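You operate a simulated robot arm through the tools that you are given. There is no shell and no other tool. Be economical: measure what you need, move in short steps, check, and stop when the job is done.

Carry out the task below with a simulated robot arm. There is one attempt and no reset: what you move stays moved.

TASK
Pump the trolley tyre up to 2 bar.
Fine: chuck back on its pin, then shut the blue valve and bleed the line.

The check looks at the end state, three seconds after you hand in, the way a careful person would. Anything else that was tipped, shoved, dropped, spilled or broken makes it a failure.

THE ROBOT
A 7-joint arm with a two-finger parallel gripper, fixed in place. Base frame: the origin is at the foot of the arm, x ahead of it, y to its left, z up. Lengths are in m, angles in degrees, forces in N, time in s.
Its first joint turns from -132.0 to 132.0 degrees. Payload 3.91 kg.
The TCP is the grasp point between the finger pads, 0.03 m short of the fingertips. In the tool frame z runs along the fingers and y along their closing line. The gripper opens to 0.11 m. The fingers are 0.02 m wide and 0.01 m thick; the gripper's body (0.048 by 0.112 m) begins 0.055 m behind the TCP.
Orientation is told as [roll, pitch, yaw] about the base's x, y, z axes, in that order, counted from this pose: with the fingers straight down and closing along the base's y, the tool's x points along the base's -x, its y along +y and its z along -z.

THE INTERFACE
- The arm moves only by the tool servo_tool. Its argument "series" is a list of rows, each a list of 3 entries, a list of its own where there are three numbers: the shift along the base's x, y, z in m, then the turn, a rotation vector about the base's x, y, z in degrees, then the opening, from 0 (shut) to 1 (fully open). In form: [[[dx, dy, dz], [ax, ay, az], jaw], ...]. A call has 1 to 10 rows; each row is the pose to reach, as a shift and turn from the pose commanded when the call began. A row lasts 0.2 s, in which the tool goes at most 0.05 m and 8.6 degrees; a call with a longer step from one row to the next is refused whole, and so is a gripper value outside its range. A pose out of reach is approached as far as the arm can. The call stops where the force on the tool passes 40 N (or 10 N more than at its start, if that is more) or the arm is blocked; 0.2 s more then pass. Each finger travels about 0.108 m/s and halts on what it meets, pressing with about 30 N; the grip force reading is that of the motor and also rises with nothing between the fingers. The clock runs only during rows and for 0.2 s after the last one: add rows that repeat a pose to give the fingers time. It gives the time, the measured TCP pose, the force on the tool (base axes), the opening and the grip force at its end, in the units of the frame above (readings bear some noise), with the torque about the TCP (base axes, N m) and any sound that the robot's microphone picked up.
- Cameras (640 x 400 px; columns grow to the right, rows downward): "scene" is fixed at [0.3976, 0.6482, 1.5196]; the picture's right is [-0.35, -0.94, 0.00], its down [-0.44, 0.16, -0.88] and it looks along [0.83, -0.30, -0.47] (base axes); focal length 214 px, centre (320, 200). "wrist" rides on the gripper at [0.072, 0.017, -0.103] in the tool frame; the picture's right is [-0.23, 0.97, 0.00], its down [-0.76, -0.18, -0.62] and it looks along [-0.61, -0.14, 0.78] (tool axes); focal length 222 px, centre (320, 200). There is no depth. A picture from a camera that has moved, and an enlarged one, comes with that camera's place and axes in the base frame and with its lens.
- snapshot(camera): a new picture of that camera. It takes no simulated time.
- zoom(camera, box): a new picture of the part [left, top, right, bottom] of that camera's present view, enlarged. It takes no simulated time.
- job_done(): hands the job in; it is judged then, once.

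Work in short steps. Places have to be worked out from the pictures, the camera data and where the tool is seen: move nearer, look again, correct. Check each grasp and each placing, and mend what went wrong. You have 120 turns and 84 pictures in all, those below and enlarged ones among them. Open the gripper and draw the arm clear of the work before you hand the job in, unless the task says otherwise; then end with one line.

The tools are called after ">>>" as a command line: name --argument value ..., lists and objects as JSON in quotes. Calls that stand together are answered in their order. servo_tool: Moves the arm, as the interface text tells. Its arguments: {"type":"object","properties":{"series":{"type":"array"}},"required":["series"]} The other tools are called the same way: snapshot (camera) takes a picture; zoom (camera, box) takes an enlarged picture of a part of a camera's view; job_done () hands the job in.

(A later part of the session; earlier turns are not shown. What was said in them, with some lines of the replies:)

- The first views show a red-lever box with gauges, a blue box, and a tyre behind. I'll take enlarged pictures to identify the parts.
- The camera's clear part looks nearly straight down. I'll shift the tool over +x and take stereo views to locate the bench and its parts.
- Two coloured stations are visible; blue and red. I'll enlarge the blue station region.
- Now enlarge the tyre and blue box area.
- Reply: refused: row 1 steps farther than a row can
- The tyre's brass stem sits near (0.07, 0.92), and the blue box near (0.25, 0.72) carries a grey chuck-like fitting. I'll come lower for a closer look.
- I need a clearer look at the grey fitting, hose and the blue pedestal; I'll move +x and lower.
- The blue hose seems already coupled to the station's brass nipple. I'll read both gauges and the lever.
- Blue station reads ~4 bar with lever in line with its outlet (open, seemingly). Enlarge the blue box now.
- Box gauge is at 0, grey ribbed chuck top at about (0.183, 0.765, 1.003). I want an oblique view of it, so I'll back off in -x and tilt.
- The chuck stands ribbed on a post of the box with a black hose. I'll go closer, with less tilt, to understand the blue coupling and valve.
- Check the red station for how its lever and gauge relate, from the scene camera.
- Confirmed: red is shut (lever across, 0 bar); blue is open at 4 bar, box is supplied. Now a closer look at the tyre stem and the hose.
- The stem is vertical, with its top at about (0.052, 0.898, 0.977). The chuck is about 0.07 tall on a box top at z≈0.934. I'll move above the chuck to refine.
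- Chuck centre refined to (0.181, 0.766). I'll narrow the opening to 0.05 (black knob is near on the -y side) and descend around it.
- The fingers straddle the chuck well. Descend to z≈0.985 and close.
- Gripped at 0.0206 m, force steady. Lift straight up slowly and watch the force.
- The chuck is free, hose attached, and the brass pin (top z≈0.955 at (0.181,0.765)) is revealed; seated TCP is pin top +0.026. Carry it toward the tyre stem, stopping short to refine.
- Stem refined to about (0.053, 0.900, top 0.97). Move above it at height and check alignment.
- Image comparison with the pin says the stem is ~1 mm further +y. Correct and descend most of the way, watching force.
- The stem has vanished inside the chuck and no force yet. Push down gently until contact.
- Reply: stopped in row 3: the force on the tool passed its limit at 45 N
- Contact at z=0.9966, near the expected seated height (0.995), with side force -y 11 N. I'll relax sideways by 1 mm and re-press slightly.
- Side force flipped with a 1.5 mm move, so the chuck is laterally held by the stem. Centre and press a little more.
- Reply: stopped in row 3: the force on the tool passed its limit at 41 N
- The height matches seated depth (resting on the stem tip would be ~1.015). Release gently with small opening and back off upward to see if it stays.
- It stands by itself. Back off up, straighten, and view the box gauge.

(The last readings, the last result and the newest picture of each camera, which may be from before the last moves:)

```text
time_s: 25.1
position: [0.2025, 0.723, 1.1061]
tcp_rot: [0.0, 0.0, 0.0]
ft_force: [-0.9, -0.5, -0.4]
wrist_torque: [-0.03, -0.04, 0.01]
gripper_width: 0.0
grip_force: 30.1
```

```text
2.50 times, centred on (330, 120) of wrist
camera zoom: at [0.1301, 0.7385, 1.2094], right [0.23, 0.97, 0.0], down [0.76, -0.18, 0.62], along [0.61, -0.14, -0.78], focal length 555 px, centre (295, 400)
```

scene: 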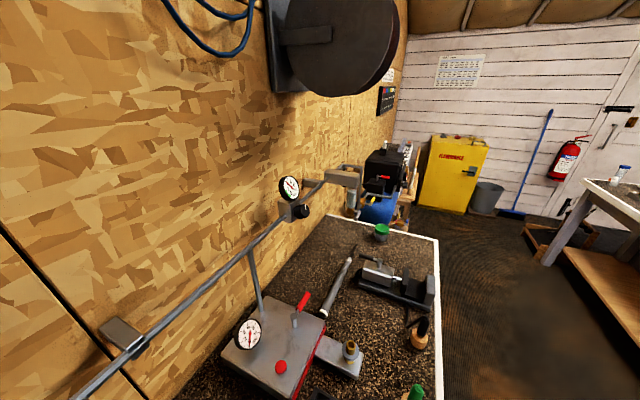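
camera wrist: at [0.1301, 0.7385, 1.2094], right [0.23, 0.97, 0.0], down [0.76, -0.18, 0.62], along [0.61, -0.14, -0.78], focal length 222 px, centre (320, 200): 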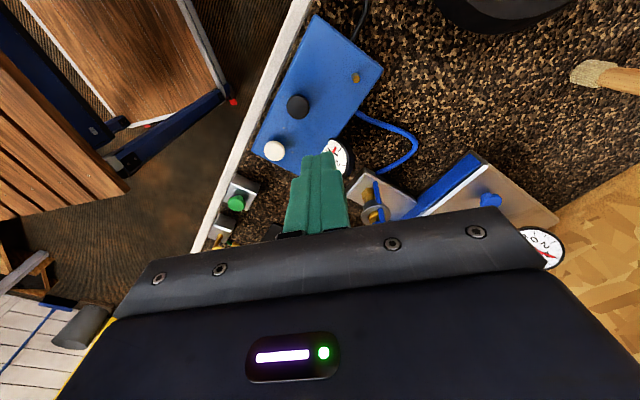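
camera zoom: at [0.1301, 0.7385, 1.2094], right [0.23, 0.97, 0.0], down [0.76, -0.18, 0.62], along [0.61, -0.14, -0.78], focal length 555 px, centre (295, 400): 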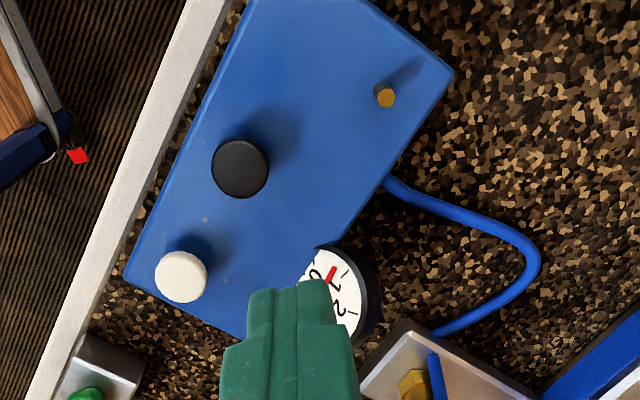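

Needle already shows above 0 (connected). Black button top is at (0.198, 0.698, 0.948). I'll yaw -90° so the camera can watch the gauge while pressing.

>>> servo_tool --series '[[[0, 0, 0], [0, 0, -8.5], 0], [[0, 0, 0], [0, 0, -17], 0], [[0, 0, 0], [0, 0, -25.5], 0], [[0, 0, 0], [0, 0, -34], 0], [[0, 0, 0], [0, 0, -42.5], 0], [[0, 0, 0], [0, 0, -51], 0], [[0, 0, 0], [0, 0, -59.5], 0], [[0, 0, 0], [0, 0, -68], 0], [[0, 0, 0], [0, 0, -76.5], 0], [[-0.004, -0.025, 0], [0, 0, -85], 0]]'

>>> snapshot --camera "wrist"

```text
time_s: 27.3
position: [0.2009, 0.6982, 1.105]
tcp_rot: [0.0, 0.0, -85.2]
ft_force: [0.1, 0.5, 0.2]
wrist_torque: [-0.03, 0.02, -0.02]
gripper_width: 0.0
grip_force: 29.7
```

```text
39 pictures are left
camera wrist: at [0.2116, 0.7717, 1.2087], right [0.99, -0.14, 0.0], down [-0.11, -0.77, 0.62], along [-0.09, -0.62, -0.78], focal length 222 px, centre (320, 200)
```

wrist: 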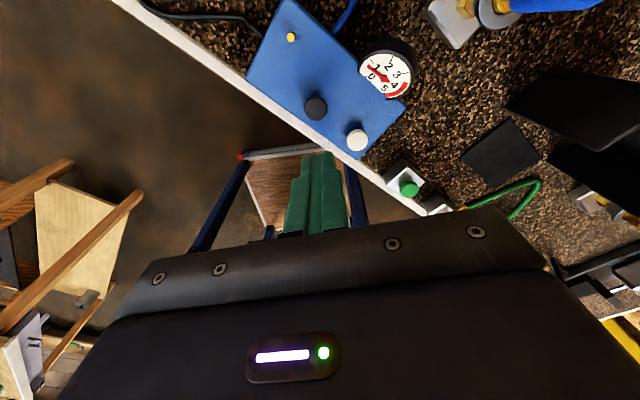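

Clear view of gauge and button. Read the gauge, then lower to just above the black button.

>>> zoom --camera "wrist" --box '[345, 30, 425, 110]'

>>> servo_tool --series '[[[-0.002, 0, -0.04], [0, 0, 0], 0], [[-0.003, 0, -0.08], [0, 0, 0], 0], [[-0.003, 0, -0.11], [0, 0, 0], 0]]'

>>> snapshot --camera "wrist"

```text
5.00 times, centred on (385, 70) of wrist
camera zoom: at [0.2116, 0.7717, 1.2087], right [0.99, -0.14, 0.0], down [-0.11, -0.77, 0.62], along [-0.09, -0.62, -0.78], focal length 1111 px, centre (-5, 850)
```

zoom: 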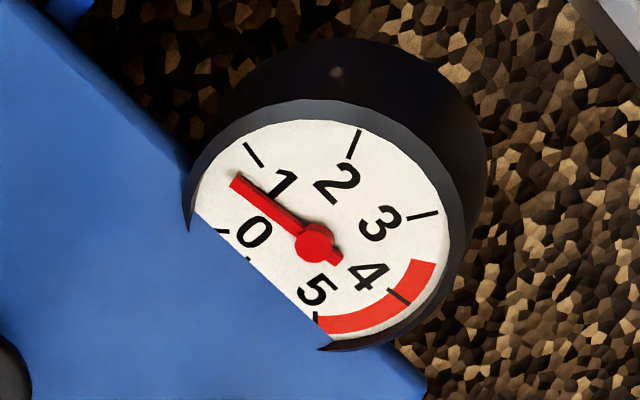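

```text
time_s: 28.1
position: [0.1962, 0.6954, 0.9954]
tcp_rot: [0.2, 0.0, -85.1]
ft_force: [0.9, -0.6, 0.6]
wrist_torque: [0.02, 0.02, 0.03]
gripper_width: 0.0
grip_force: 29.9
```

```text
37 pictures are left
camera wrist: at [0.207, 0.769, 1.0995], right [0.99, -0.14, 0.0], down [-0.11, -0.77, 0.62], along [-0.09, -0.62, -0.78], focal length 222 px, centre (320, 200)
```

wrist: 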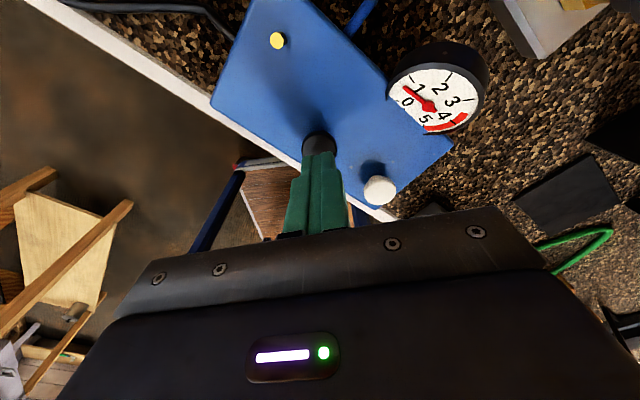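

Tyre reads ~0.75 bar. Fingertips at z≈0.965 above the button; press down briefly and release.

>>> servo_tool --series '[[[0.001, 0.002, -0.01], [0, 0, 0], 0], [[0.001, 0.002, -0.016], [0, 0, 0], 0], [[0.001, 0.002, -0.02], [0, 0, 0], 0], [[0.001, 0.002, -0.01], [0, 0, 0], 0]]'

>>> zoom --camera "wrist" --box '[260, 20, 500, 180]'

```text
time_s: 29.1
position: [0.197, 0.7001, 0.9865]
tcp_rot: [0.0, 0.0, -84.9]
ft_force: [-0.3, 1.0, 0.5]
wrist_torque: [0.0, -0.02, 0.02]
gripper_width: 0.0002
grip_force: 30.2
```

```text
2.50 times, centred on (380, 100) of wrist
camera zoom: at [0.2084, 0.7733, 1.09], right [0.99, -0.14, 0.0], down [-0.11, -0.77, 0.62], along [-0.09, -0.62, -0.78], focal length 555 px, centre (170, 450)
```

zoom: 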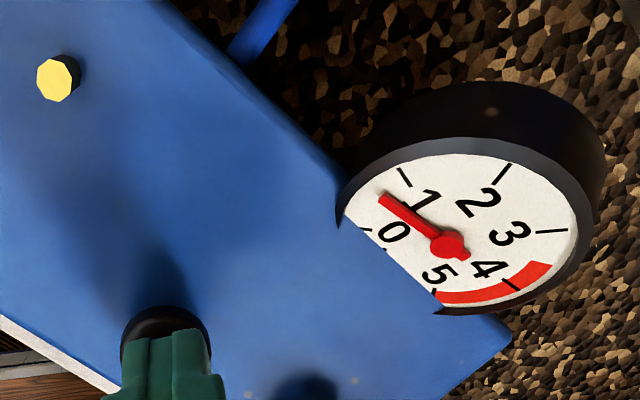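

No change yet; press deeper and stay to read force.

>>> servo_tool --series '[[[0, -0.001, -0.01], [0, 0, 0], 0], [[0, -0.001, -0.013], [0, 0, 0], 0], [[0, -0.001, -0.016], [0, 0, 0], 0]]'

>>> zoom --camera "wrist" --box '[260, 20, 500, 180]'

```text
time_s: 29.9
position: [0.1982, 0.6993, 0.9725]
tcp_rot: [0.1, 0.3, -84.9]
ft_force: [-4.1, 1.1, 37.0]
wrist_torque: [-0.01, 0.13, -0.01]
gripper_width: 0.0
grip_force: 29.8
```

```text
2.50 times, centred on (380, 100) of wrist
camera zoom: at [0.2084, 0.7722, 1.0769], right [0.99, -0.14, 0.0], down [-0.11, -0.78, 0.62], along [-0.09, -0.61, -0.79], focal length 555 px, centre (170, 450)
```

zoom: 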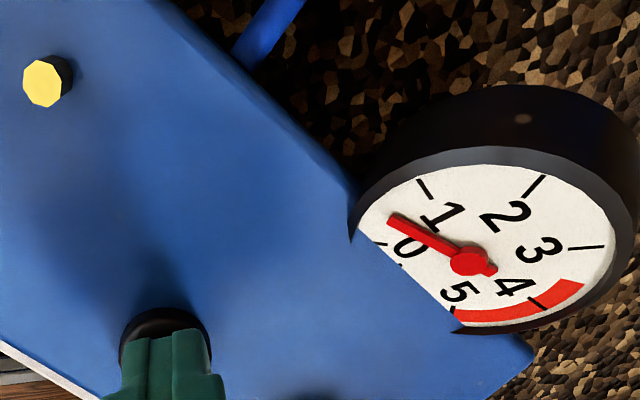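

The needle dropped (≈0.65→0.35), so black is the deflate button. Release and move over to the white one.

>>> servo_tool --series '[[[0, 0, 0.02], [0, 0, 0], 0], [[0, 0, 0.05], [0, 0, 0], 0], [[0.015, -0.015, 0.07], [0, 0, 0], 0], [[0.03, -0.03, 0.07], [0, 0, 0], 0], [[0.044, -0.045, 0.07], [0, 0, 0], 0]]'

>>> snapshot --camera "wrist"

```text
time_s: 31.1
position: [0.2419, 0.6545, 1.0395]
tcp_rot: [0.0, 0.0, -85.1]
ft_force: [-0.8, -0.4, 0.6]
wrist_torque: [0.0, -0.06, -0.02]
gripper_width: 0.0
grip_force: 30.5
```

```text
34 pictures are left
camera wrist: at [0.2527, 0.7285, 1.143], right [0.99, -0.14, 0.0], down [-0.11, -0.77, 0.62], along [-0.09, -0.62, -0.78], focal length 222 px, centre (320, 200)
```

wrist: 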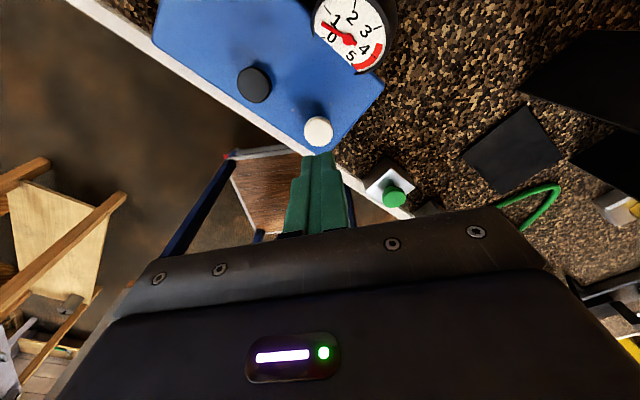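

White button at (0.240, 0.654). Lower and press briefly, ending pressed to read force/gauge.

>>> servo_tool --series '[[[-0.001, 0, -0.03], [0, 0, 0], 0], [[-0.001, 0, -0.055], [0, 0, 0], 0], [[-0.001, 0, -0.062], [0, 0, 0], 0], [[-0.001, 0, -0.066], [0, 0, 0], 0]]'

>>> zoom --camera "wrist" --box '[240, 0, 460, 160]'

```text
time_s: 32.1
position: [0.2411, 0.6542, 0.975]
tcp_rot: [0.1, 0.1, -85.0]
ft_force: [2.9, 1.9, 18.9]
wrist_torque: [0.01, -0.09, 0.05]
gripper_width: 0.0001
grip_force: 30.2
```

```text
2.50 times, centred on (350, 80) of wrist
camera zoom: at [0.2519, 0.7277, 1.0796], right [0.99, -0.14, 0.0], down [-0.11, -0.78, 0.62], along [-0.09, -0.61, -0.78], focal length 555 px, centre (245, 500)
```

zoom: 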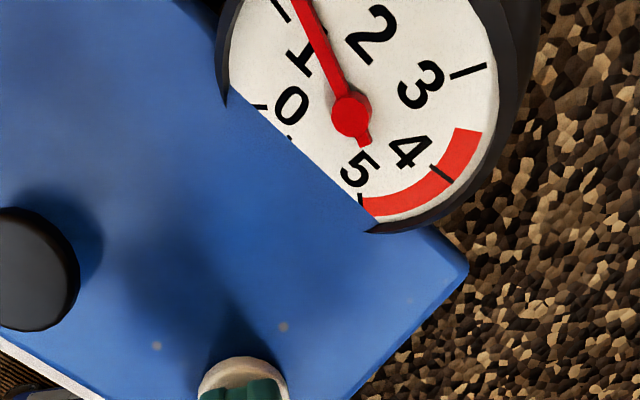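

White inflates; now ~1.15 bar. Lift off slightly right away and re-read to gauge the rate.

>>> servo_tool --series '[[[0, 0, 0.008], [0, 0, 0], 0]]'

>>> zoom --camera "wrist" --box '[300, 0, 460, 110]'

```text
time_s: 32.5
position: [0.2408, 0.6537, 0.981]
tcp_rot: [-0.1, 0.0, -85.0]
ft_force: [0.2, -0.7, 1.4]
wrist_torque: [-0.02, -0.01, 0.01]
gripper_width: 0.0
grip_force: 30.3
```

```text
3.64 times, centred on (380, 55) of wrist
camera zoom: at [0.251, 0.7276, 1.0854], right [0.99, -0.14, 0.0], down [-0.11, -0.77, 0.62], along [-0.09, -0.62, -0.78], focal length 808 px, centre (102, 727)
```

zoom: 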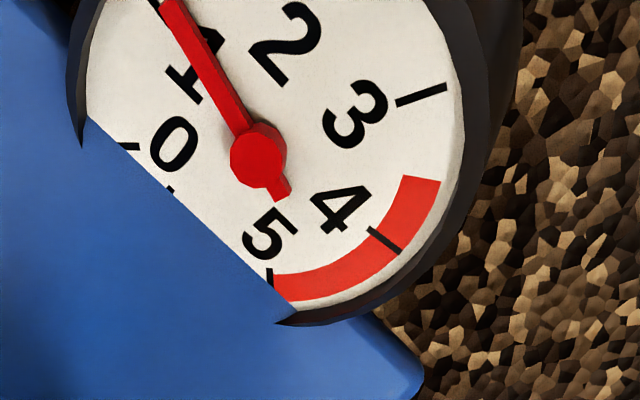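

~1.1 bar, button released. Give a short pulse and re-read.

>>> servo_tool --series '[[[0, 0, -0.007], [0, 0, 0], 0], [[0, 0, 0.004], [0, 0, 0], 0]]'

>>> zoom --camera "wrist" --box '[300, 0, 460, 110]'

```text
time_s: 33.1
position: [0.2396, 0.6545, 0.9862]
tcp_rot: [0.0, 0.1, -85.0]
ft_force: [0.4, 0.5, 0.6]
wrist_torque: [0.04, 0.01, 0.0]
gripper_width: 0.0
grip_force: 30.0
```

```text
3.64 times, centred on (380, 55) of wrist
camera zoom: at [0.2516, 0.7281, 1.0905], right [0.99, -0.14, 0.0], down [-0.11, -0.77, 0.62], along [-0.09, -0.62, -0.78], focal length 808 px, centre (102, 727)
```

zoom: 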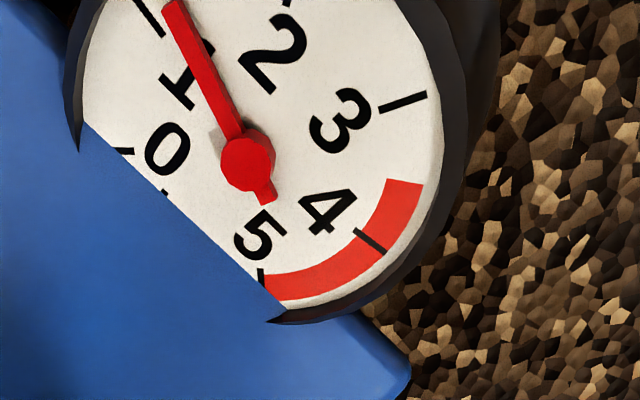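

~1.17 bar. A longer pulse now (one held row).

>>> servo_tool --series '[[[0, 0, -0.012], [0, 0, 0], 0], [[0, 0, -0.012], [0, 0, 0], 0], [[0, 0, 0.0], [0, 0, 0], 0]]'

>>> zoom --camera "wrist" --box '[300, 0, 460, 110]'

```text
time_s: 33.9
position: [0.2399, 0.6544, 0.9862]
tcp_rot: [-0.1, 0.0, -84.9]
ft_force: [-0.9, -0.1, 0.5]
wrist_torque: [0.0, -0.02, 0.02]
gripper_width: 0.0
grip_force: 30.0
```

```text
3.64 times, centred on (380, 55) of wrist
camera zoom: at [0.2507, 0.728, 1.0905], right [0.99, -0.14, 0.0], down [-0.11, -0.77, 0.62], along [-0.09, -0.62, -0.78], focal length 808 px, centre (102, 727)
```

zoom: 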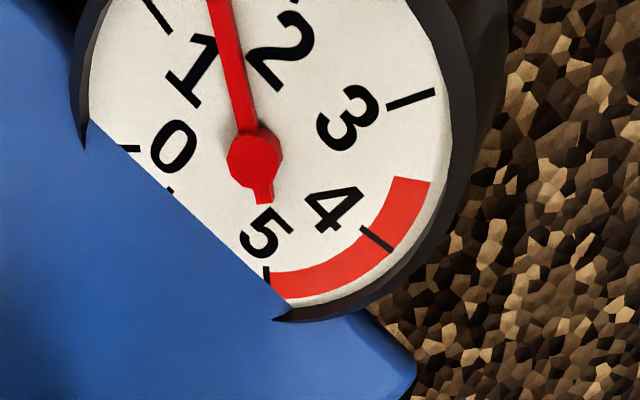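

~1.45 bar; held row adds ~0.2–0.28. Pulse with two held rows.

>>> servo_tool --series '[[[0, 0, -0.012], [0, 0, 0], 0], [[0, 0, -0.012], [0, 0, 0], 0], [[0, 0, -0.012], [0, 0, 0], 0], [[0, 0, 0.0], [0, 0, 0], 0]]'

>>> zoom --camera "wrist" --box '[300, 0, 460, 110]'

```text
time_s: 34.9
position: [0.2412, 0.654, 0.9861]
tcp_rot: [0.0, 0.0, -85.1]
ft_force: [0.5, 0.4, -0.3]
wrist_torque: [-0.03, -0.01, -0.01]
gripper_width: 0.0
grip_force: 29.8
```

```text
3.64 times, centred on (380, 55) of wrist
camera zoom: at [0.2515, 0.7275, 1.0896], right [0.99, -0.14, 0.0], down [-0.11, -0.77, 0.62], along [-0.09, -0.62, -0.78], focal length 808 px, centre (102, 727)
```

zoom: 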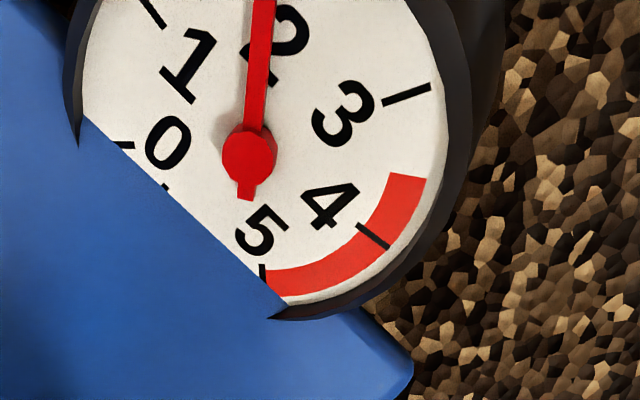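

~1.83 bar. A short no-hold pulse, then lift slightly for a full dial view.

>>> servo_tool --series '[[[0, 0, -0.013], [0, 0, 0], 0], [[0, 0, 0.0], [0, 0, 0], 0], [[-0.02, 0.0, 0.03], [0, 0, 0], 0], [[-0.04, 0.0, 0.06], [0, 0, 0], 0]]'

>>> zoom --camera "wrist" --box '[320, 0, 460, 100]'

```text
time_s: 35.9
position: [0.2004, 0.6551, 1.0454]
tcp_rot: [0.0, 0.0, -85.1]
ft_force: [-0.1, 1.0, -0.4]
wrist_torque: [-0.01, 0.0, 0.0]
gripper_width: 0.0002
grip_force: 30.2
```

```text
4.00 times, centred on (390, 50) of wrist
camera zoom: at [0.2118, 0.7285, 1.1492], right [0.99, -0.14, 0.0], down [-0.11, -0.77, 0.62], along [-0.09, -0.62, -0.78], focal length 888 px, centre (40, 800)
```

zoom: 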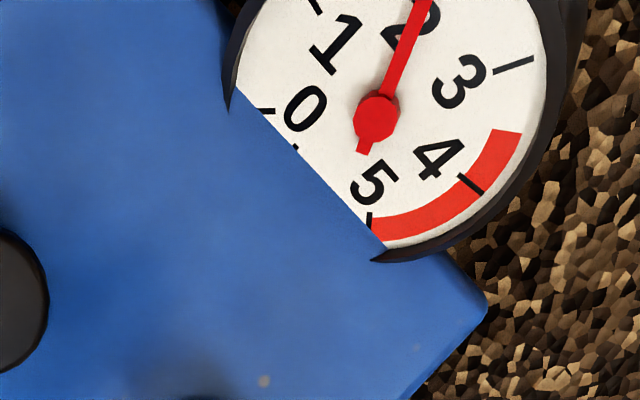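

Need the dial top in view; shift +y.

>>> servo_tool --series '[[[0, 0.04, 0.02], [0, 0, 0], 0], [[0, 0.055, 0.03], [0, 0, 0], 0]]'

>>> zoom --camera "wrist" --box '[330, 20, 450, 120]'

```text
time_s: 36.5
position: [0.2013, 0.7086, 1.0763]
tcp_rot: [0.0, 0.0, -85.0]
ft_force: [0.0, -0.7, 1.4]
wrist_torque: [-0.02, -0.02, -0.03]
gripper_width: 0.0
grip_force: 30.0
```

```text
4.00 times, centred on (390, 70) of wrist
camera zoom: at [0.2115, 0.7826, 1.1797], right [0.99, -0.14, 0.0], down [-0.11, -0.77, 0.62], along [-0.09, -0.62, -0.78], focal length 888 px, centre (40, 720)
```

zoom: 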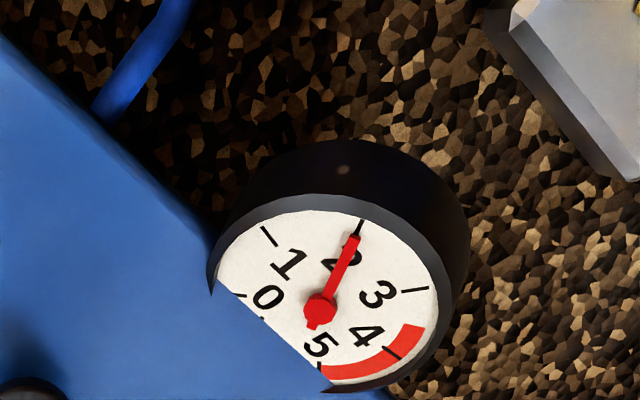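

The needle sits right on 2. Now rotate back to yaw 0 and return above the chuck on the tyre.

>>> servo_tool --series '[[[0, 0, 0.03], [0, 0, 8.5], 0.1], [[0, 0.02, 0.03], [0, 0, 17], 0.2], [[-0.01, 0.04, 0.03], [0, 0, 25.5], 0.4], [[-0.03, 0.06, 0.03], [0, 0, 34], 0.45], [[-0.05, 0.08, 0.03], [0, 0, 42.5], 0.47], [[-0.07, 0.1, 0.03], [0, 0, 51], 0.47], [[-0.09, 0.12, 0.03], [0, 0, 59.5], 0.47], [[-0.11, 0.14, 0.03], [0, 0, 68], 0.47], [[-0.13, 0.16, 0.03], [0, 0, 76.5], 0.47], [[-0.147, 0.193, 0.03], [0, 0, 85], 0.47]]'

>>> snapshot --camera "wrist"

```text
time_s: 38.7
position: [0.0552, 0.9025, 1.1071]
tcp_rot: [0.0, 0.1, 0.2]
ft_force: [-0.3, 0.0, 1.7]
wrist_torque: [0.05, 0.01, -0.02]
gripper_width: 0.0519
grip_force: 0.1
```

```text
26 pictures are left
camera wrist: at [-0.0169, 0.9187, 1.2121], right [0.23, 0.97, 0.0], down [0.76, -0.18, 0.62], along [0.61, -0.14, -0.78], focal length 222 px, centre (320, 200)
```

wrist: 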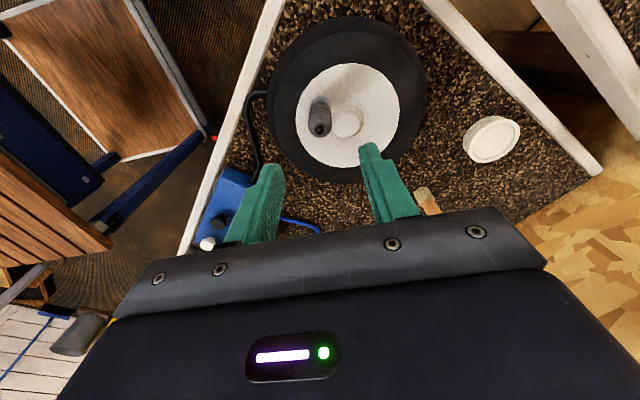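

Chuck still upright on the stem. Descend, grip at the same height.

>>> servo_tool --series '[[[-0.001, -0.0005, -0.04], [0, 0, -0.2], 0.47], [[-0.001, -0.0005, -0.08], [0, 0, -0.2], 0.47], [[-0.001, -0.0005, -0.11], [0, 0, -0.2], 0.47], [[-0.001, -0.0005, -0.11], [0, 0, -0.2], 0.25], [[-0.001, -0.0005, -0.11], [0, 0, -0.2], 0.1], [[-0.001, -0.0005, -0.11], [0, 0, -0.2], 0.1]]'

```text
time_s: 40.1
position: [0.0539, 0.9017, 0.9967]
tcp_rot: [0.1, -0.1, -0.1]
ft_force: [-0.9, 1.7, 1.9]
wrist_torque: [0.03, 0.01, -0.02]
gripper_width: 0.0204
grip_force: 29.5
```

Gripped. Lift straight up off the stem and carry to above the pin.

>>> servo_tool --series '[[[0, 0, 0.015], [0, 0, 0], 0.1], [[0, 0, 0.04], [0, 0, 0], 0.1], [[0, 0, 0.08], [0, 0, 0], 0.1], [[0.02, -0.02, 0.11], [0, 0, 0], 0.1], [[0.045, -0.045, 0.115], [0, 0, 0], 0.1], [[0.07, -0.07, 0.115], [0, 0, 0], 0.1], [[0.095, -0.1, 0.1], [0, 0, 0], 0.1], [[0.115, -0.125, 0.08], [0, 0, 0], 0.1], [[0.1278, -0.1362, 0.065], [0, 0, 0], 0.1], [[0.1278, -0.1362, 0.056], [0, 0, 0], 0.1]]'

>>> snapshot --camera "wrist"

>>> zoom --camera "wrist" --box '[220, 60, 440, 220]'

```text
time_s: 42.3
position: [0.1809, 0.7645, 1.0518]
tcp_rot: [0.1, 0.1, -0.2]
ft_force: [-0.3, 0.3, 0.1]
wrist_torque: [-0.01, -0.03, 0.0]
gripper_width: 0.0201
grip_force: 30.2
```

```text
25 pictures are left
camera wrist: at [0.1081, 0.7818, 1.156], right [0.23, 0.97, 0.0], down [0.76, -0.18, 0.62], along [0.61, -0.14, -0.78], focal length 222 px, centre (320, 200)
```

wrist: 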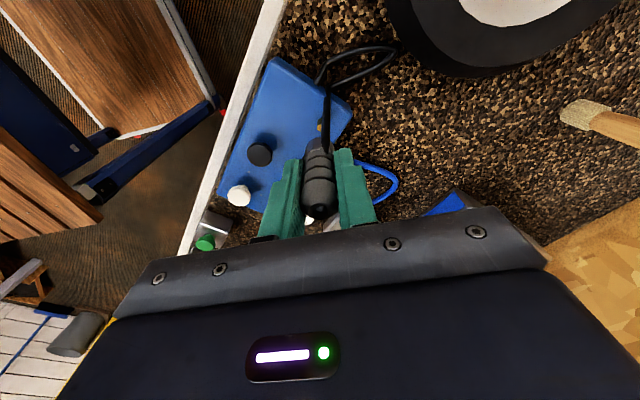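

```text
2.50 times, centred on (330, 140) of wrist
camera zoom: at [0.1081, 0.7818, 1.156], right [0.23, 0.97, 0.0], down [0.76, -0.18, 0.62], along [0.61, -0.14, -0.78], focal length 555 px, centre (295, 350)
```

zoom: 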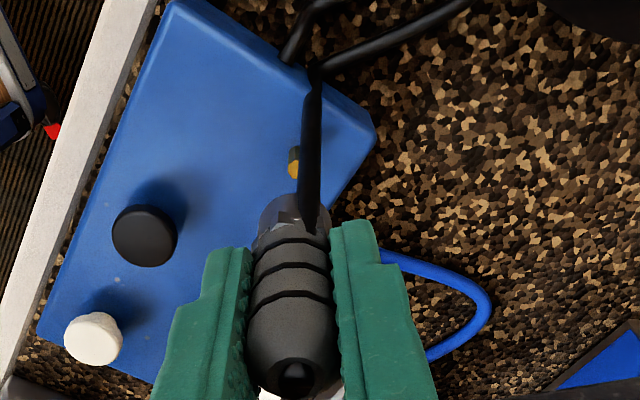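

Compared with the pick view, the pin appears ~1.6 mm further +x and ~1 mm +y. Correct and lower.

>>> servo_tool --series '[[[0.0016, 0.001, -0.015], [0, 0, 0], 0.1], [[0.0016, 0.001, -0.035], [0, 0, 0], 0.1], [[0.0016, 0.001, -0.05], [0, 0, 0], 0.1], [[0.0016, 0.001, -0.058], [0, 0, 0], 0.1], [[0.0016, 0.001, -0.064], [0, 0, 0], 0.1], [[0.0016, 0.001, -0.069], [0, 0, 0], 0.1]]'

>>> zoom --camera "wrist" --box '[220, 60, 440, 220]'

```text
time_s: 43.7
position: [0.1827, 0.7654, 0.9841]
tcp_rot: [0.1, 0.0, -0.2]
ft_force: [0.3, -2.4, 6.6]
wrist_torque: [-0.13, -0.09, 0.0]
gripper_width: 0.0201
grip_force: 29.5
```

```text
2.50 times, centred on (330, 140) of wrist
camera zoom: at [0.1106, 0.7825, 1.0877], right [0.23, 0.97, 0.0], down [0.76, -0.18, 0.62], along [0.61, -0.14, -0.78], focal length 555 px, centre (295, 350)
```

zoom: 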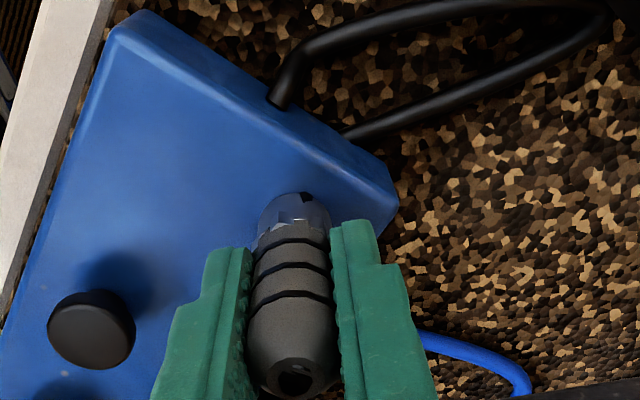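

Nearly identical to the parked view, with light contact at z=0.984. Press a couple of mm more to seat.

>>> servo_tool --series '[[[-0.0003, -0.0003, -0.001], [0, 0, 0], 0.1], [[-0.0003, -0.0003, -0.002], [0, 0, 0], 0.1], [[-0.0003, -0.0003, -0.003], [0, 0, 0], 0.1]]'

```text
time_s: 44.7
position: [0.1823, 0.7667, 0.9838]
tcp_rot: [0.4, -0.1, -0.1]
ft_force: [1.5, 1.4, 5.6]
wrist_torque: [-0.02, -0.04, 0.02]
gripper_width: 0.0203
grip_force: 30.2
stopped in row 3: the force on the tool passed its limit at 41 N (the readings are from after the stop); the commanded pose is now the measured one
```

Hard stop at z=0.9838, consistent with seated. Release, rise, and compare with the first view of the parked chuck.

>>> servo_tool --series '[[[0, 0, 0], [0, 0, 0], 0.3], [[0, 0, 0], [-0.4, 0, 0], 0.47], [[-0.001, 0, 0.02], [-0.4, 0, 0], 0.47], [[-0.002, 0, 0.036], [-0.4, 0, 0], 0.47]]'

>>> zoom --camera "wrist" --box '[220, 60, 440, 220]'

```text
time_s: 45.7
position: [0.1791, 0.7667, 1.0188]
tcp_rot: [-0.1, 0.1, -0.3]
ft_force: [0.3, 0.1, 0.0]
wrist_torque: [-0.02, -0.01, -0.03]
gripper_width: 0.0518
grip_force: 0.1
```

```text
2.50 times, centred on (330, 140) of wrist
camera zoom: at [0.1073, 0.7841, 1.1218], right [0.23, 0.97, 0.0], down [0.76, -0.18, 0.62], along [0.61, -0.15, -0.78], focal length 555 px, centre (295, 350)
```

zoom: 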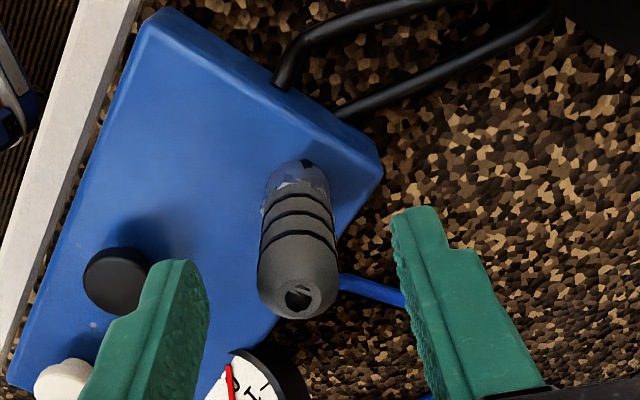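

The chuck is upright on its pin at the same height, within ~2 mm of its original place. Next, go up and over to the blue valve lever for a clear view.

>>> servo_tool --series '[[[0, 0, 0.04], [0, 0, 0.2], 0.47], [[0, 0, 0.08], [0, 0, 0.2], 0.47], [[0.02, 0, 0.12], [0, 0, 0.2], 0.47], [[0.06, 0.01, 0.14], [0, 0, 0.2], 0.3], [[0.1, 0.015, 0.15], [0, 0, 0.2], 0.2], [[0.14, 0.02, 0.15], [0, 0, 0.2], 0.1], [[0.18, 0.025, 0.15], [0, 0, 0.2], 0], [[0.22, 0.03, 0.15], [0, 0, 0.2], 0], [[0.25, 0.036, 0.15], [0, 0, 0.2], 0]]'

>>> snapshot --camera "wrist"

>>> zoom --camera "wrist" --box '[260, 20, 500, 200]'

```text
time_s: 47.7
position: [0.4309, 0.803, 1.1713]
tcp_rot: [-0.1, -0.1, 0.0]
ft_force: [-1.2, 0.2, 0.5]
wrist_torque: [-0.04, -0.01, -0.01]
gripper_width: 0.0
grip_force: 30.4
```

```text
21 pictures are left
camera wrist: at [0.3587, 0.8193, 1.2755], right [0.23, 0.97, 0.0], down [0.76, -0.18, 0.62], along [0.61, -0.14, -0.78], focal length 222 px, centre (320, 200)
```

wrist: 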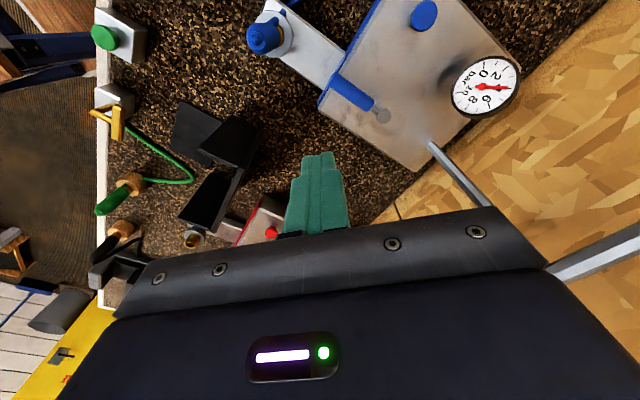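

```text
2.22 times, centred on (380, 110) of wrist
camera zoom: at [0.3587, 0.8193, 1.2755], right [0.23, 0.97, 0.0], down [0.76, -0.18, 0.62], along [0.61, -0.14, -0.78], focal length 494 px, centre (187, 400)
```

zoom: 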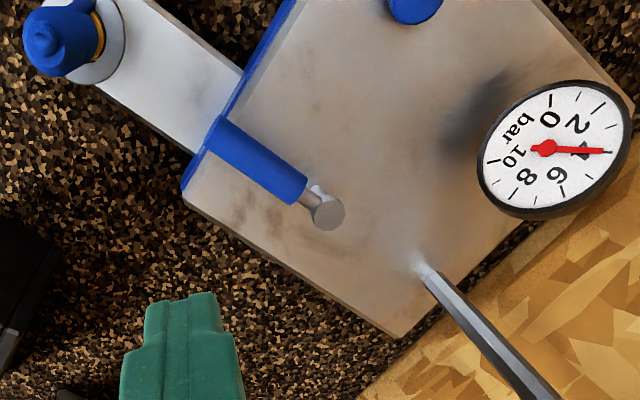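

Lever: hub ≈(0.470, 0.878), free end ≈(0.416, 0.822), z≈0.984. By analogy with the shut red lever it must swing CCW (free end toward +x). I'll place closed fingertips on its -x/+y side.

>>> servo_tool --series '[[[-0.01, 0.035, 0], [0, 0, 0], 0], [[-0.019, 0.067, -0.01], [0, 0, 0], 0], [[-0.019, 0.067, -0.05], [0, 0, 0], 0], [[-0.019, 0.067, -0.09], [0, 0, 0], 0], [[-0.019, 0.067, -0.12], [0, 0, 0], 0], [[-0.019, 0.067, -0.145], [0, 0, 0], 0]]'

>>> snapshot --camera "wrist"

```text
time_s: 49.1
position: [0.4109, 0.8681, 1.0247]
tcp_rot: [-0.1, 0.0, 0.0]
ft_force: [-0.1, -1.8, 0.2]
wrist_torque: [-0.02, 0.03, -0.02]
gripper_width: 0.0
grip_force: 29.8
```

```text
19 pictures are left
camera wrist: at [0.3396, 0.8859, 1.1282], right [0.23, 0.97, 0.0], down [0.76, -0.18, 0.62], along [0.61, -0.14, -0.78], focal length 222 px, centre (320, 200)
```

wrist: 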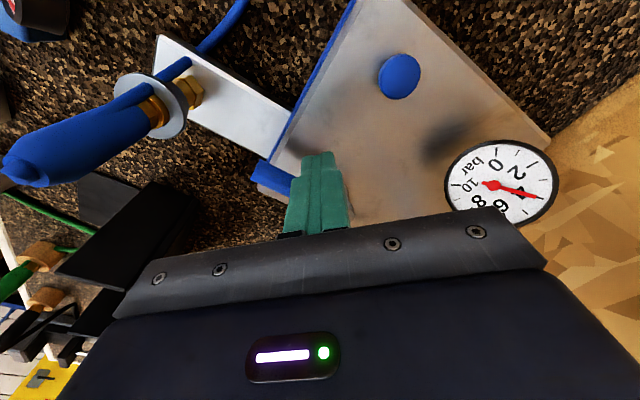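

Fingertip is beside the lever on the correct side. Lower 22 mm and sweep an arc of ~58 mm radius around the hub.

>>> servo_tool --series '[[[0, 0, -0.022], [0, 0, 0], 0], [[0.0035, -0.011, -0.022], [0, 0, 0], 0], [[0.009, -0.022, -0.022], [0, 0, 0], 0], [[0.0164, -0.0316, -0.022], [0, 0, 0], 0], [[0.0258, -0.0395, -0.022], [0, 0, 0], 0], [[0.0366, -0.0452, -0.022], [0, 0, 0], 0], [[0.0483, -0.0486, -0.022], [0, 0, 0], 0], [[0.0605, -0.0494, -0.022], [0, 0, 0], 0], [[0.0727, -0.0477, -0.022], [0, 0, 0], 0], [[0.0841, -0.0436, -0.022], [0, 0, 0], 0]]'

>>> snapshot --camera "wrist"

```text
time_s: 51.3
position: [0.4919, 0.8245, 1.0021]
tcp_rot: [-0.3, 0.2, 0.1]
ft_force: [-31.2, -25.4, 7.2]
wrist_torque: [-0.36, 0.45, 0.03]
gripper_width: 0.0
grip_force: 29.5
```

```text
18 pictures are left
camera wrist: at [0.4195, 0.8416, 1.1057], right [0.23, 0.97, -0.01], down [0.76, -0.17, 0.62], along [0.6, -0.14, -0.78], focal length 222 px, centre (320, 200)
```

wrist: 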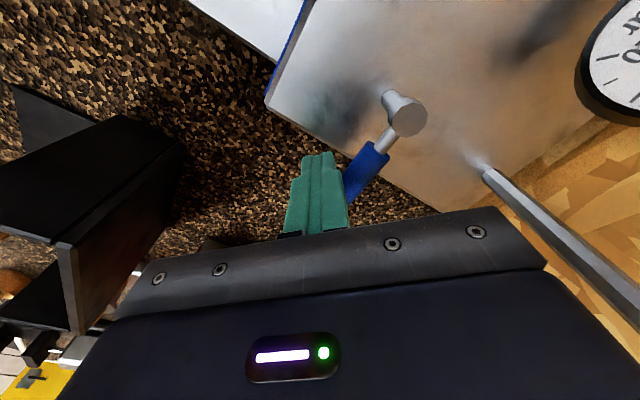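

Lever swung and is at its stop (reaction 40 N back). Back off, rise, and look.

>>> servo_tool --series '[[[-0.012, -0.01, 0.0], [0, 0, 0], 0], [[-0.015, -0.012, 0.03], [0, 0, 0], 0], [[-0.025, -0.012, 0.07], [0, 0, 0], 0], [[-0.04, -0.012, 0.11], [0, 0, 0], 0], [[-0.06, -0.02, 0.15], [0, 0, 0], 0], [[-0.06, -0.02, 0.17], [0, 0, 0], 0]]'

>>> snapshot --camera "wrist"

```text
time_s: 52.7
position: [0.4346, 0.8074, 1.1735]
tcp_rot: [-0.1, -0.1, -0.1]
ft_force: [0.9, 0.2, 0.4]
wrist_torque: [0.02, 0.03, 0.02]
gripper_width: 0.0
grip_force: 29.9
```

```text
17 pictures are left
camera wrist: at [0.3626, 0.8235, 1.277], right [0.23, 0.97, 0.0], down [0.76, -0.18, 0.62], along [0.61, -0.14, -0.78], focal length 222 px, centre (320, 200)
```

wrist: 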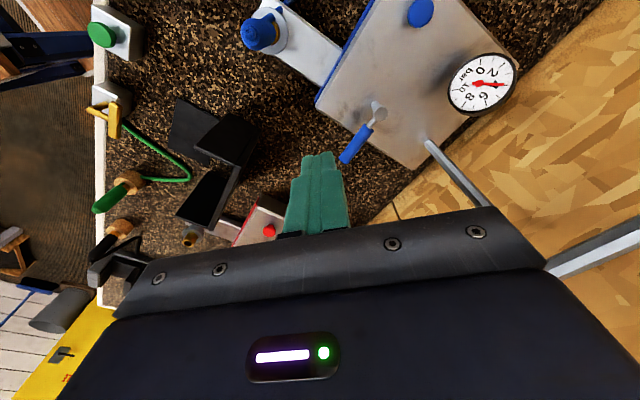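

Lever is now across the outlet (shut); gauge still ~4 bar until bled. The blue button at (0.379, 0.930, 0.967) is at radius 1.0, so I'll tilt the tool outward 20° while approaching above it.

>>> servo_tool --series '[[[-0.015, 0.03, 0], [6.2, -2.5, 0], 0], [[-0.03, 0.06, 0], [12.4, -5, 0], 0], [[-0.045, 0.09, -0.02], [18.5, -7.5, 0], 0], [[-0.055, 0.115, -0.05], [18.5, -7.5, 0], 0], [[-0.0556, 0.1226, -0.09], [18.5, -7.5, 0], 0], [[-0.0556, 0.1226, -0.12], [18.5, -7.5, 0], 0]]'

>>> snapshot --camera "wrist"

```text
time_s: 54.1
position: [0.3796, 0.9264, 1.053]
tcp_rot: [18.5, -7.3, -1.1]
ft_force: [-0.3, -0.2, -0.6]
wrist_torque: [0.04, 0.03, -0.02]
gripper_width: 0.0001
grip_force: 30.2
```

```text
16 pictures are left
camera wrist: at [0.2942, 0.911, 1.1473], right [0.21, 0.92, 0.34], down [0.68, -0.38, 0.63], along [0.7, 0.1, -0.7], focal length 222 px, centre (320, 200)
```

wrist: 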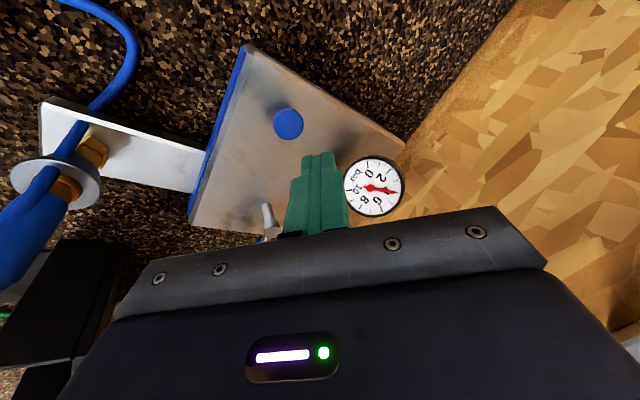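

Button confirmed at (0.377, 0.929). Descend onto it and press, holding.

>>> servo_tool --series '[[[-0.003, 0.002, -0.025], [0, 0, 0], 0], [[-0.003, 0.002, -0.045], [0, 0, 0], 0], [[-0.003, 0.002, -0.052], [0, 0, 0], 0], [[-0.003, 0.002, -0.056], [0, 0, 0], 0], [[-0.003, 0.002, -0.059], [0, 0, 0], 0], [[-0.003, 0.002, -0.061], [0, 0, 0], 0]]'

>>> snapshot --camera "wrist"

```text
time_s: 55.5
position: [0.3761, 0.9307, 0.9931]
tcp_rot: [18.6, -7.4, -1.4]
ft_force: [0.2, 1.7, 12.0]
wrist_torque: [0.03, 0.03, 0.01]
gripper_width: 0.0
grip_force: 30.1
```

```text
15 pictures are left
camera wrist: at [0.2917, 0.9151, 1.0861], right [0.21, 0.92, 0.34], down [0.68, -0.38, 0.63], along [0.71, 0.1, -0.7], focal length 222 px, centre (320, 200)
```

wrist: 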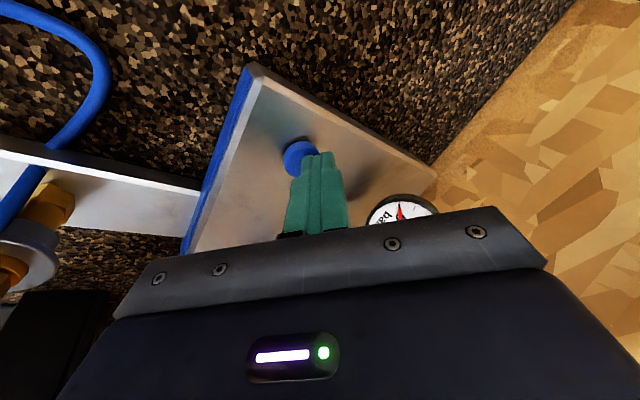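

Pressing at 12 N and the gauge needle is falling. Hold two seconds with 1 mm more, then lift and check.

>>> servo_tool --series '[[[0, 0, -0.001], [0, 0, 0], 0], [[0, 0, -0.001], [0, 0, 0], 0], [[0, 0, -0.001], [0, 0, 0], 0], [[0, 0, -0.001], [0, 0, 0], 0], [[0, 0, -0.001], [0, 0, 0], 0], [[0, 0, -0.001], [0, 0, 0], 0], [[0, 0, -0.001], [0, 0, 0], 0], [[0, 0, -0.001], [0, 0, 0], 0], [[0, 0, -0.001], [0, 0, 0], 0]]'

>>> servo_tool --series '[[[0, 0, 0.02], [0, 0, 0], 0], [[0, -0.01, 0.06], [0, 0, 0], 0], [[0, -0.03, 0.1], [0, 0, 0], 0], [[0, -0.06, 0.14], [-8, 3.2, 0], 0], [[0, -0.09, 0.17], [-14, 5.6, 0], 0], [[0.01, -0.12, 0.18], [-18.5, 7.4, 0], 0]]'

>>> snapshot --camera "wrist"

```text
time_s: 57.5
position: [0.3762, 0.9295, 0.9905]
tcp_rot: [18.5, -7.4, -1.2]
ft_force: [-1.5, 0.1, 18.2]
wrist_torque: [0.03, 0.13, -0.01]
gripper_width: 0.0
grip_force: 30.0
```

```text
time_s: 58.9
position: [0.3862, 0.8102, 1.1709]
tcp_rot: [-0.2, -0.2, 0.0]
ft_force: [-0.6, -0.3, 0.5]
wrist_torque: [0.01, 0.0, -0.03]
gripper_width: 0.0
grip_force: 30.2
```

```text
14 pictures are left
camera wrist: at [0.3138, 0.8268, 1.274], right [0.23, 0.97, 0.0], down [0.76, -0.18, 0.62], along [0.61, -0.14, -0.78], focal length 222 px, centre (320, 200)
```

wrist: 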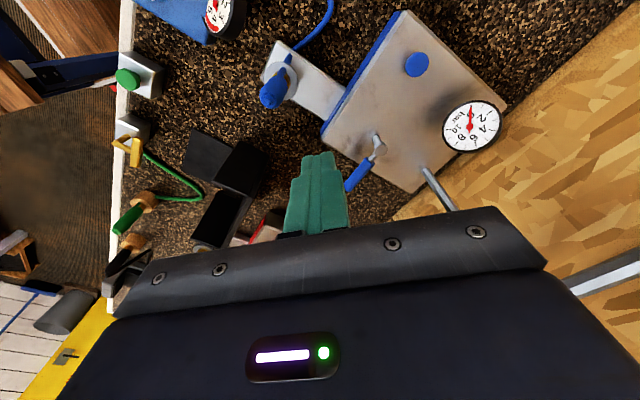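

Check the station gauge closely and then the box area while moving clear.

>>> zoom --camera "wrist" --box '[320, 40, 520, 200]'

>>> servo_tool --series '[[[-0.04, -0.01, 0.02], [0, 0, 0], 0.2], [[-0.08, -0.02, 0.04], [0, 0, 0], 0.4], [[-0.12, -0.03, 0.05], [0, 0, 0], 0.6], [[-0.16, -0.04, 0.05], [0, 0, 0], 0.8], [[-0.2, -0.05, 0.05], [0, 0, 0], 1], [[-0.24, -0.06, 0.05], [0, 0, 0], 1], [[-0.26, -0.08, 0.05], [0, 0, 0], 1]]'

>>> snapshot --camera "wrist"

>>> zoom --camera "wrist" --box '[230, 40, 430, 220]'

```text
2.50 times, centred on (420, 120) of wrist
camera zoom: at [0.3138, 0.8268, 1.274], right [0.23, 0.97, 0.0], down [0.76, -0.18, 0.62], along [0.61, -0.14, -0.78], focal length 555 px, centre (70, 400)
```

zoom: 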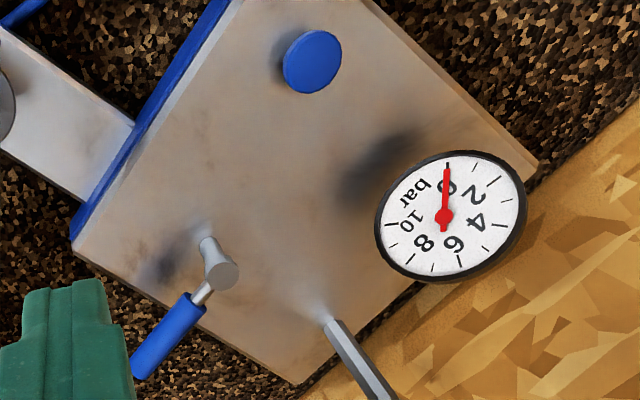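

```text
time_s: 60.5
position: [0.1286, 0.7306, 1.2205]
tcp_rot: [-0.1, -0.1, -0.1]
ft_force: [1.0, 0.5, 0.3]
wrist_torque: [-0.02, 0.03, -0.01]
gripper_width: 0.1099
grip_force: 0.2
```

```text
12 pictures are left
camera wrist: at [0.057, 0.7466, 1.3228], right [0.23, 0.97, 0.0], down [0.76, -0.18, 0.62], along [0.61, -0.14, -0.78], focal length 222 px, centre (320, 200)
```

wrist: 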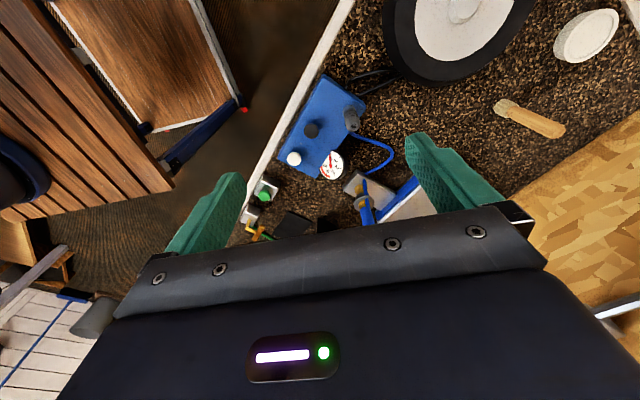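

```text
2.22 times, centred on (330, 130) of wrist
camera zoom: at [0.057, 0.7466, 1.3228], right [0.23, 0.97, 0.0], down [0.76, -0.18, 0.62], along [0.61, -0.14, -0.78], focal length 494 px, centre (298, 356)
```

zoom: 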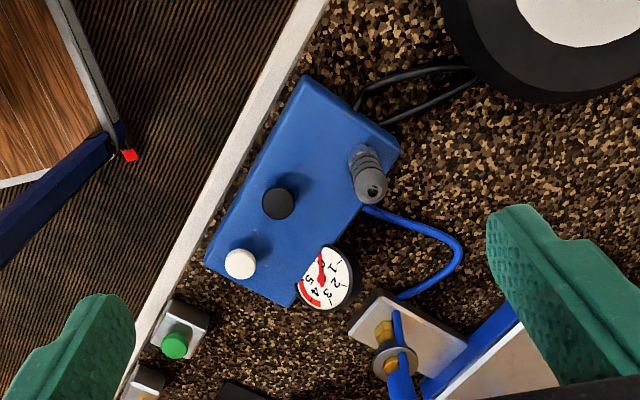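

Station gauge reads 0 with the lever across, chuck is upright on its pin, and the gripper is open and clear. Handing in.

>>> job_done

```text
The job is handed in.
```

The tyre read about 2 bar on the box gauge before I took the chuck off. The chuck is back on its pin, the blue valve is shut, and the line is bled to 0 bar. On the way up I pressed the deflate button first by mistake, which dropped the tyre briefly before I pumped it up.
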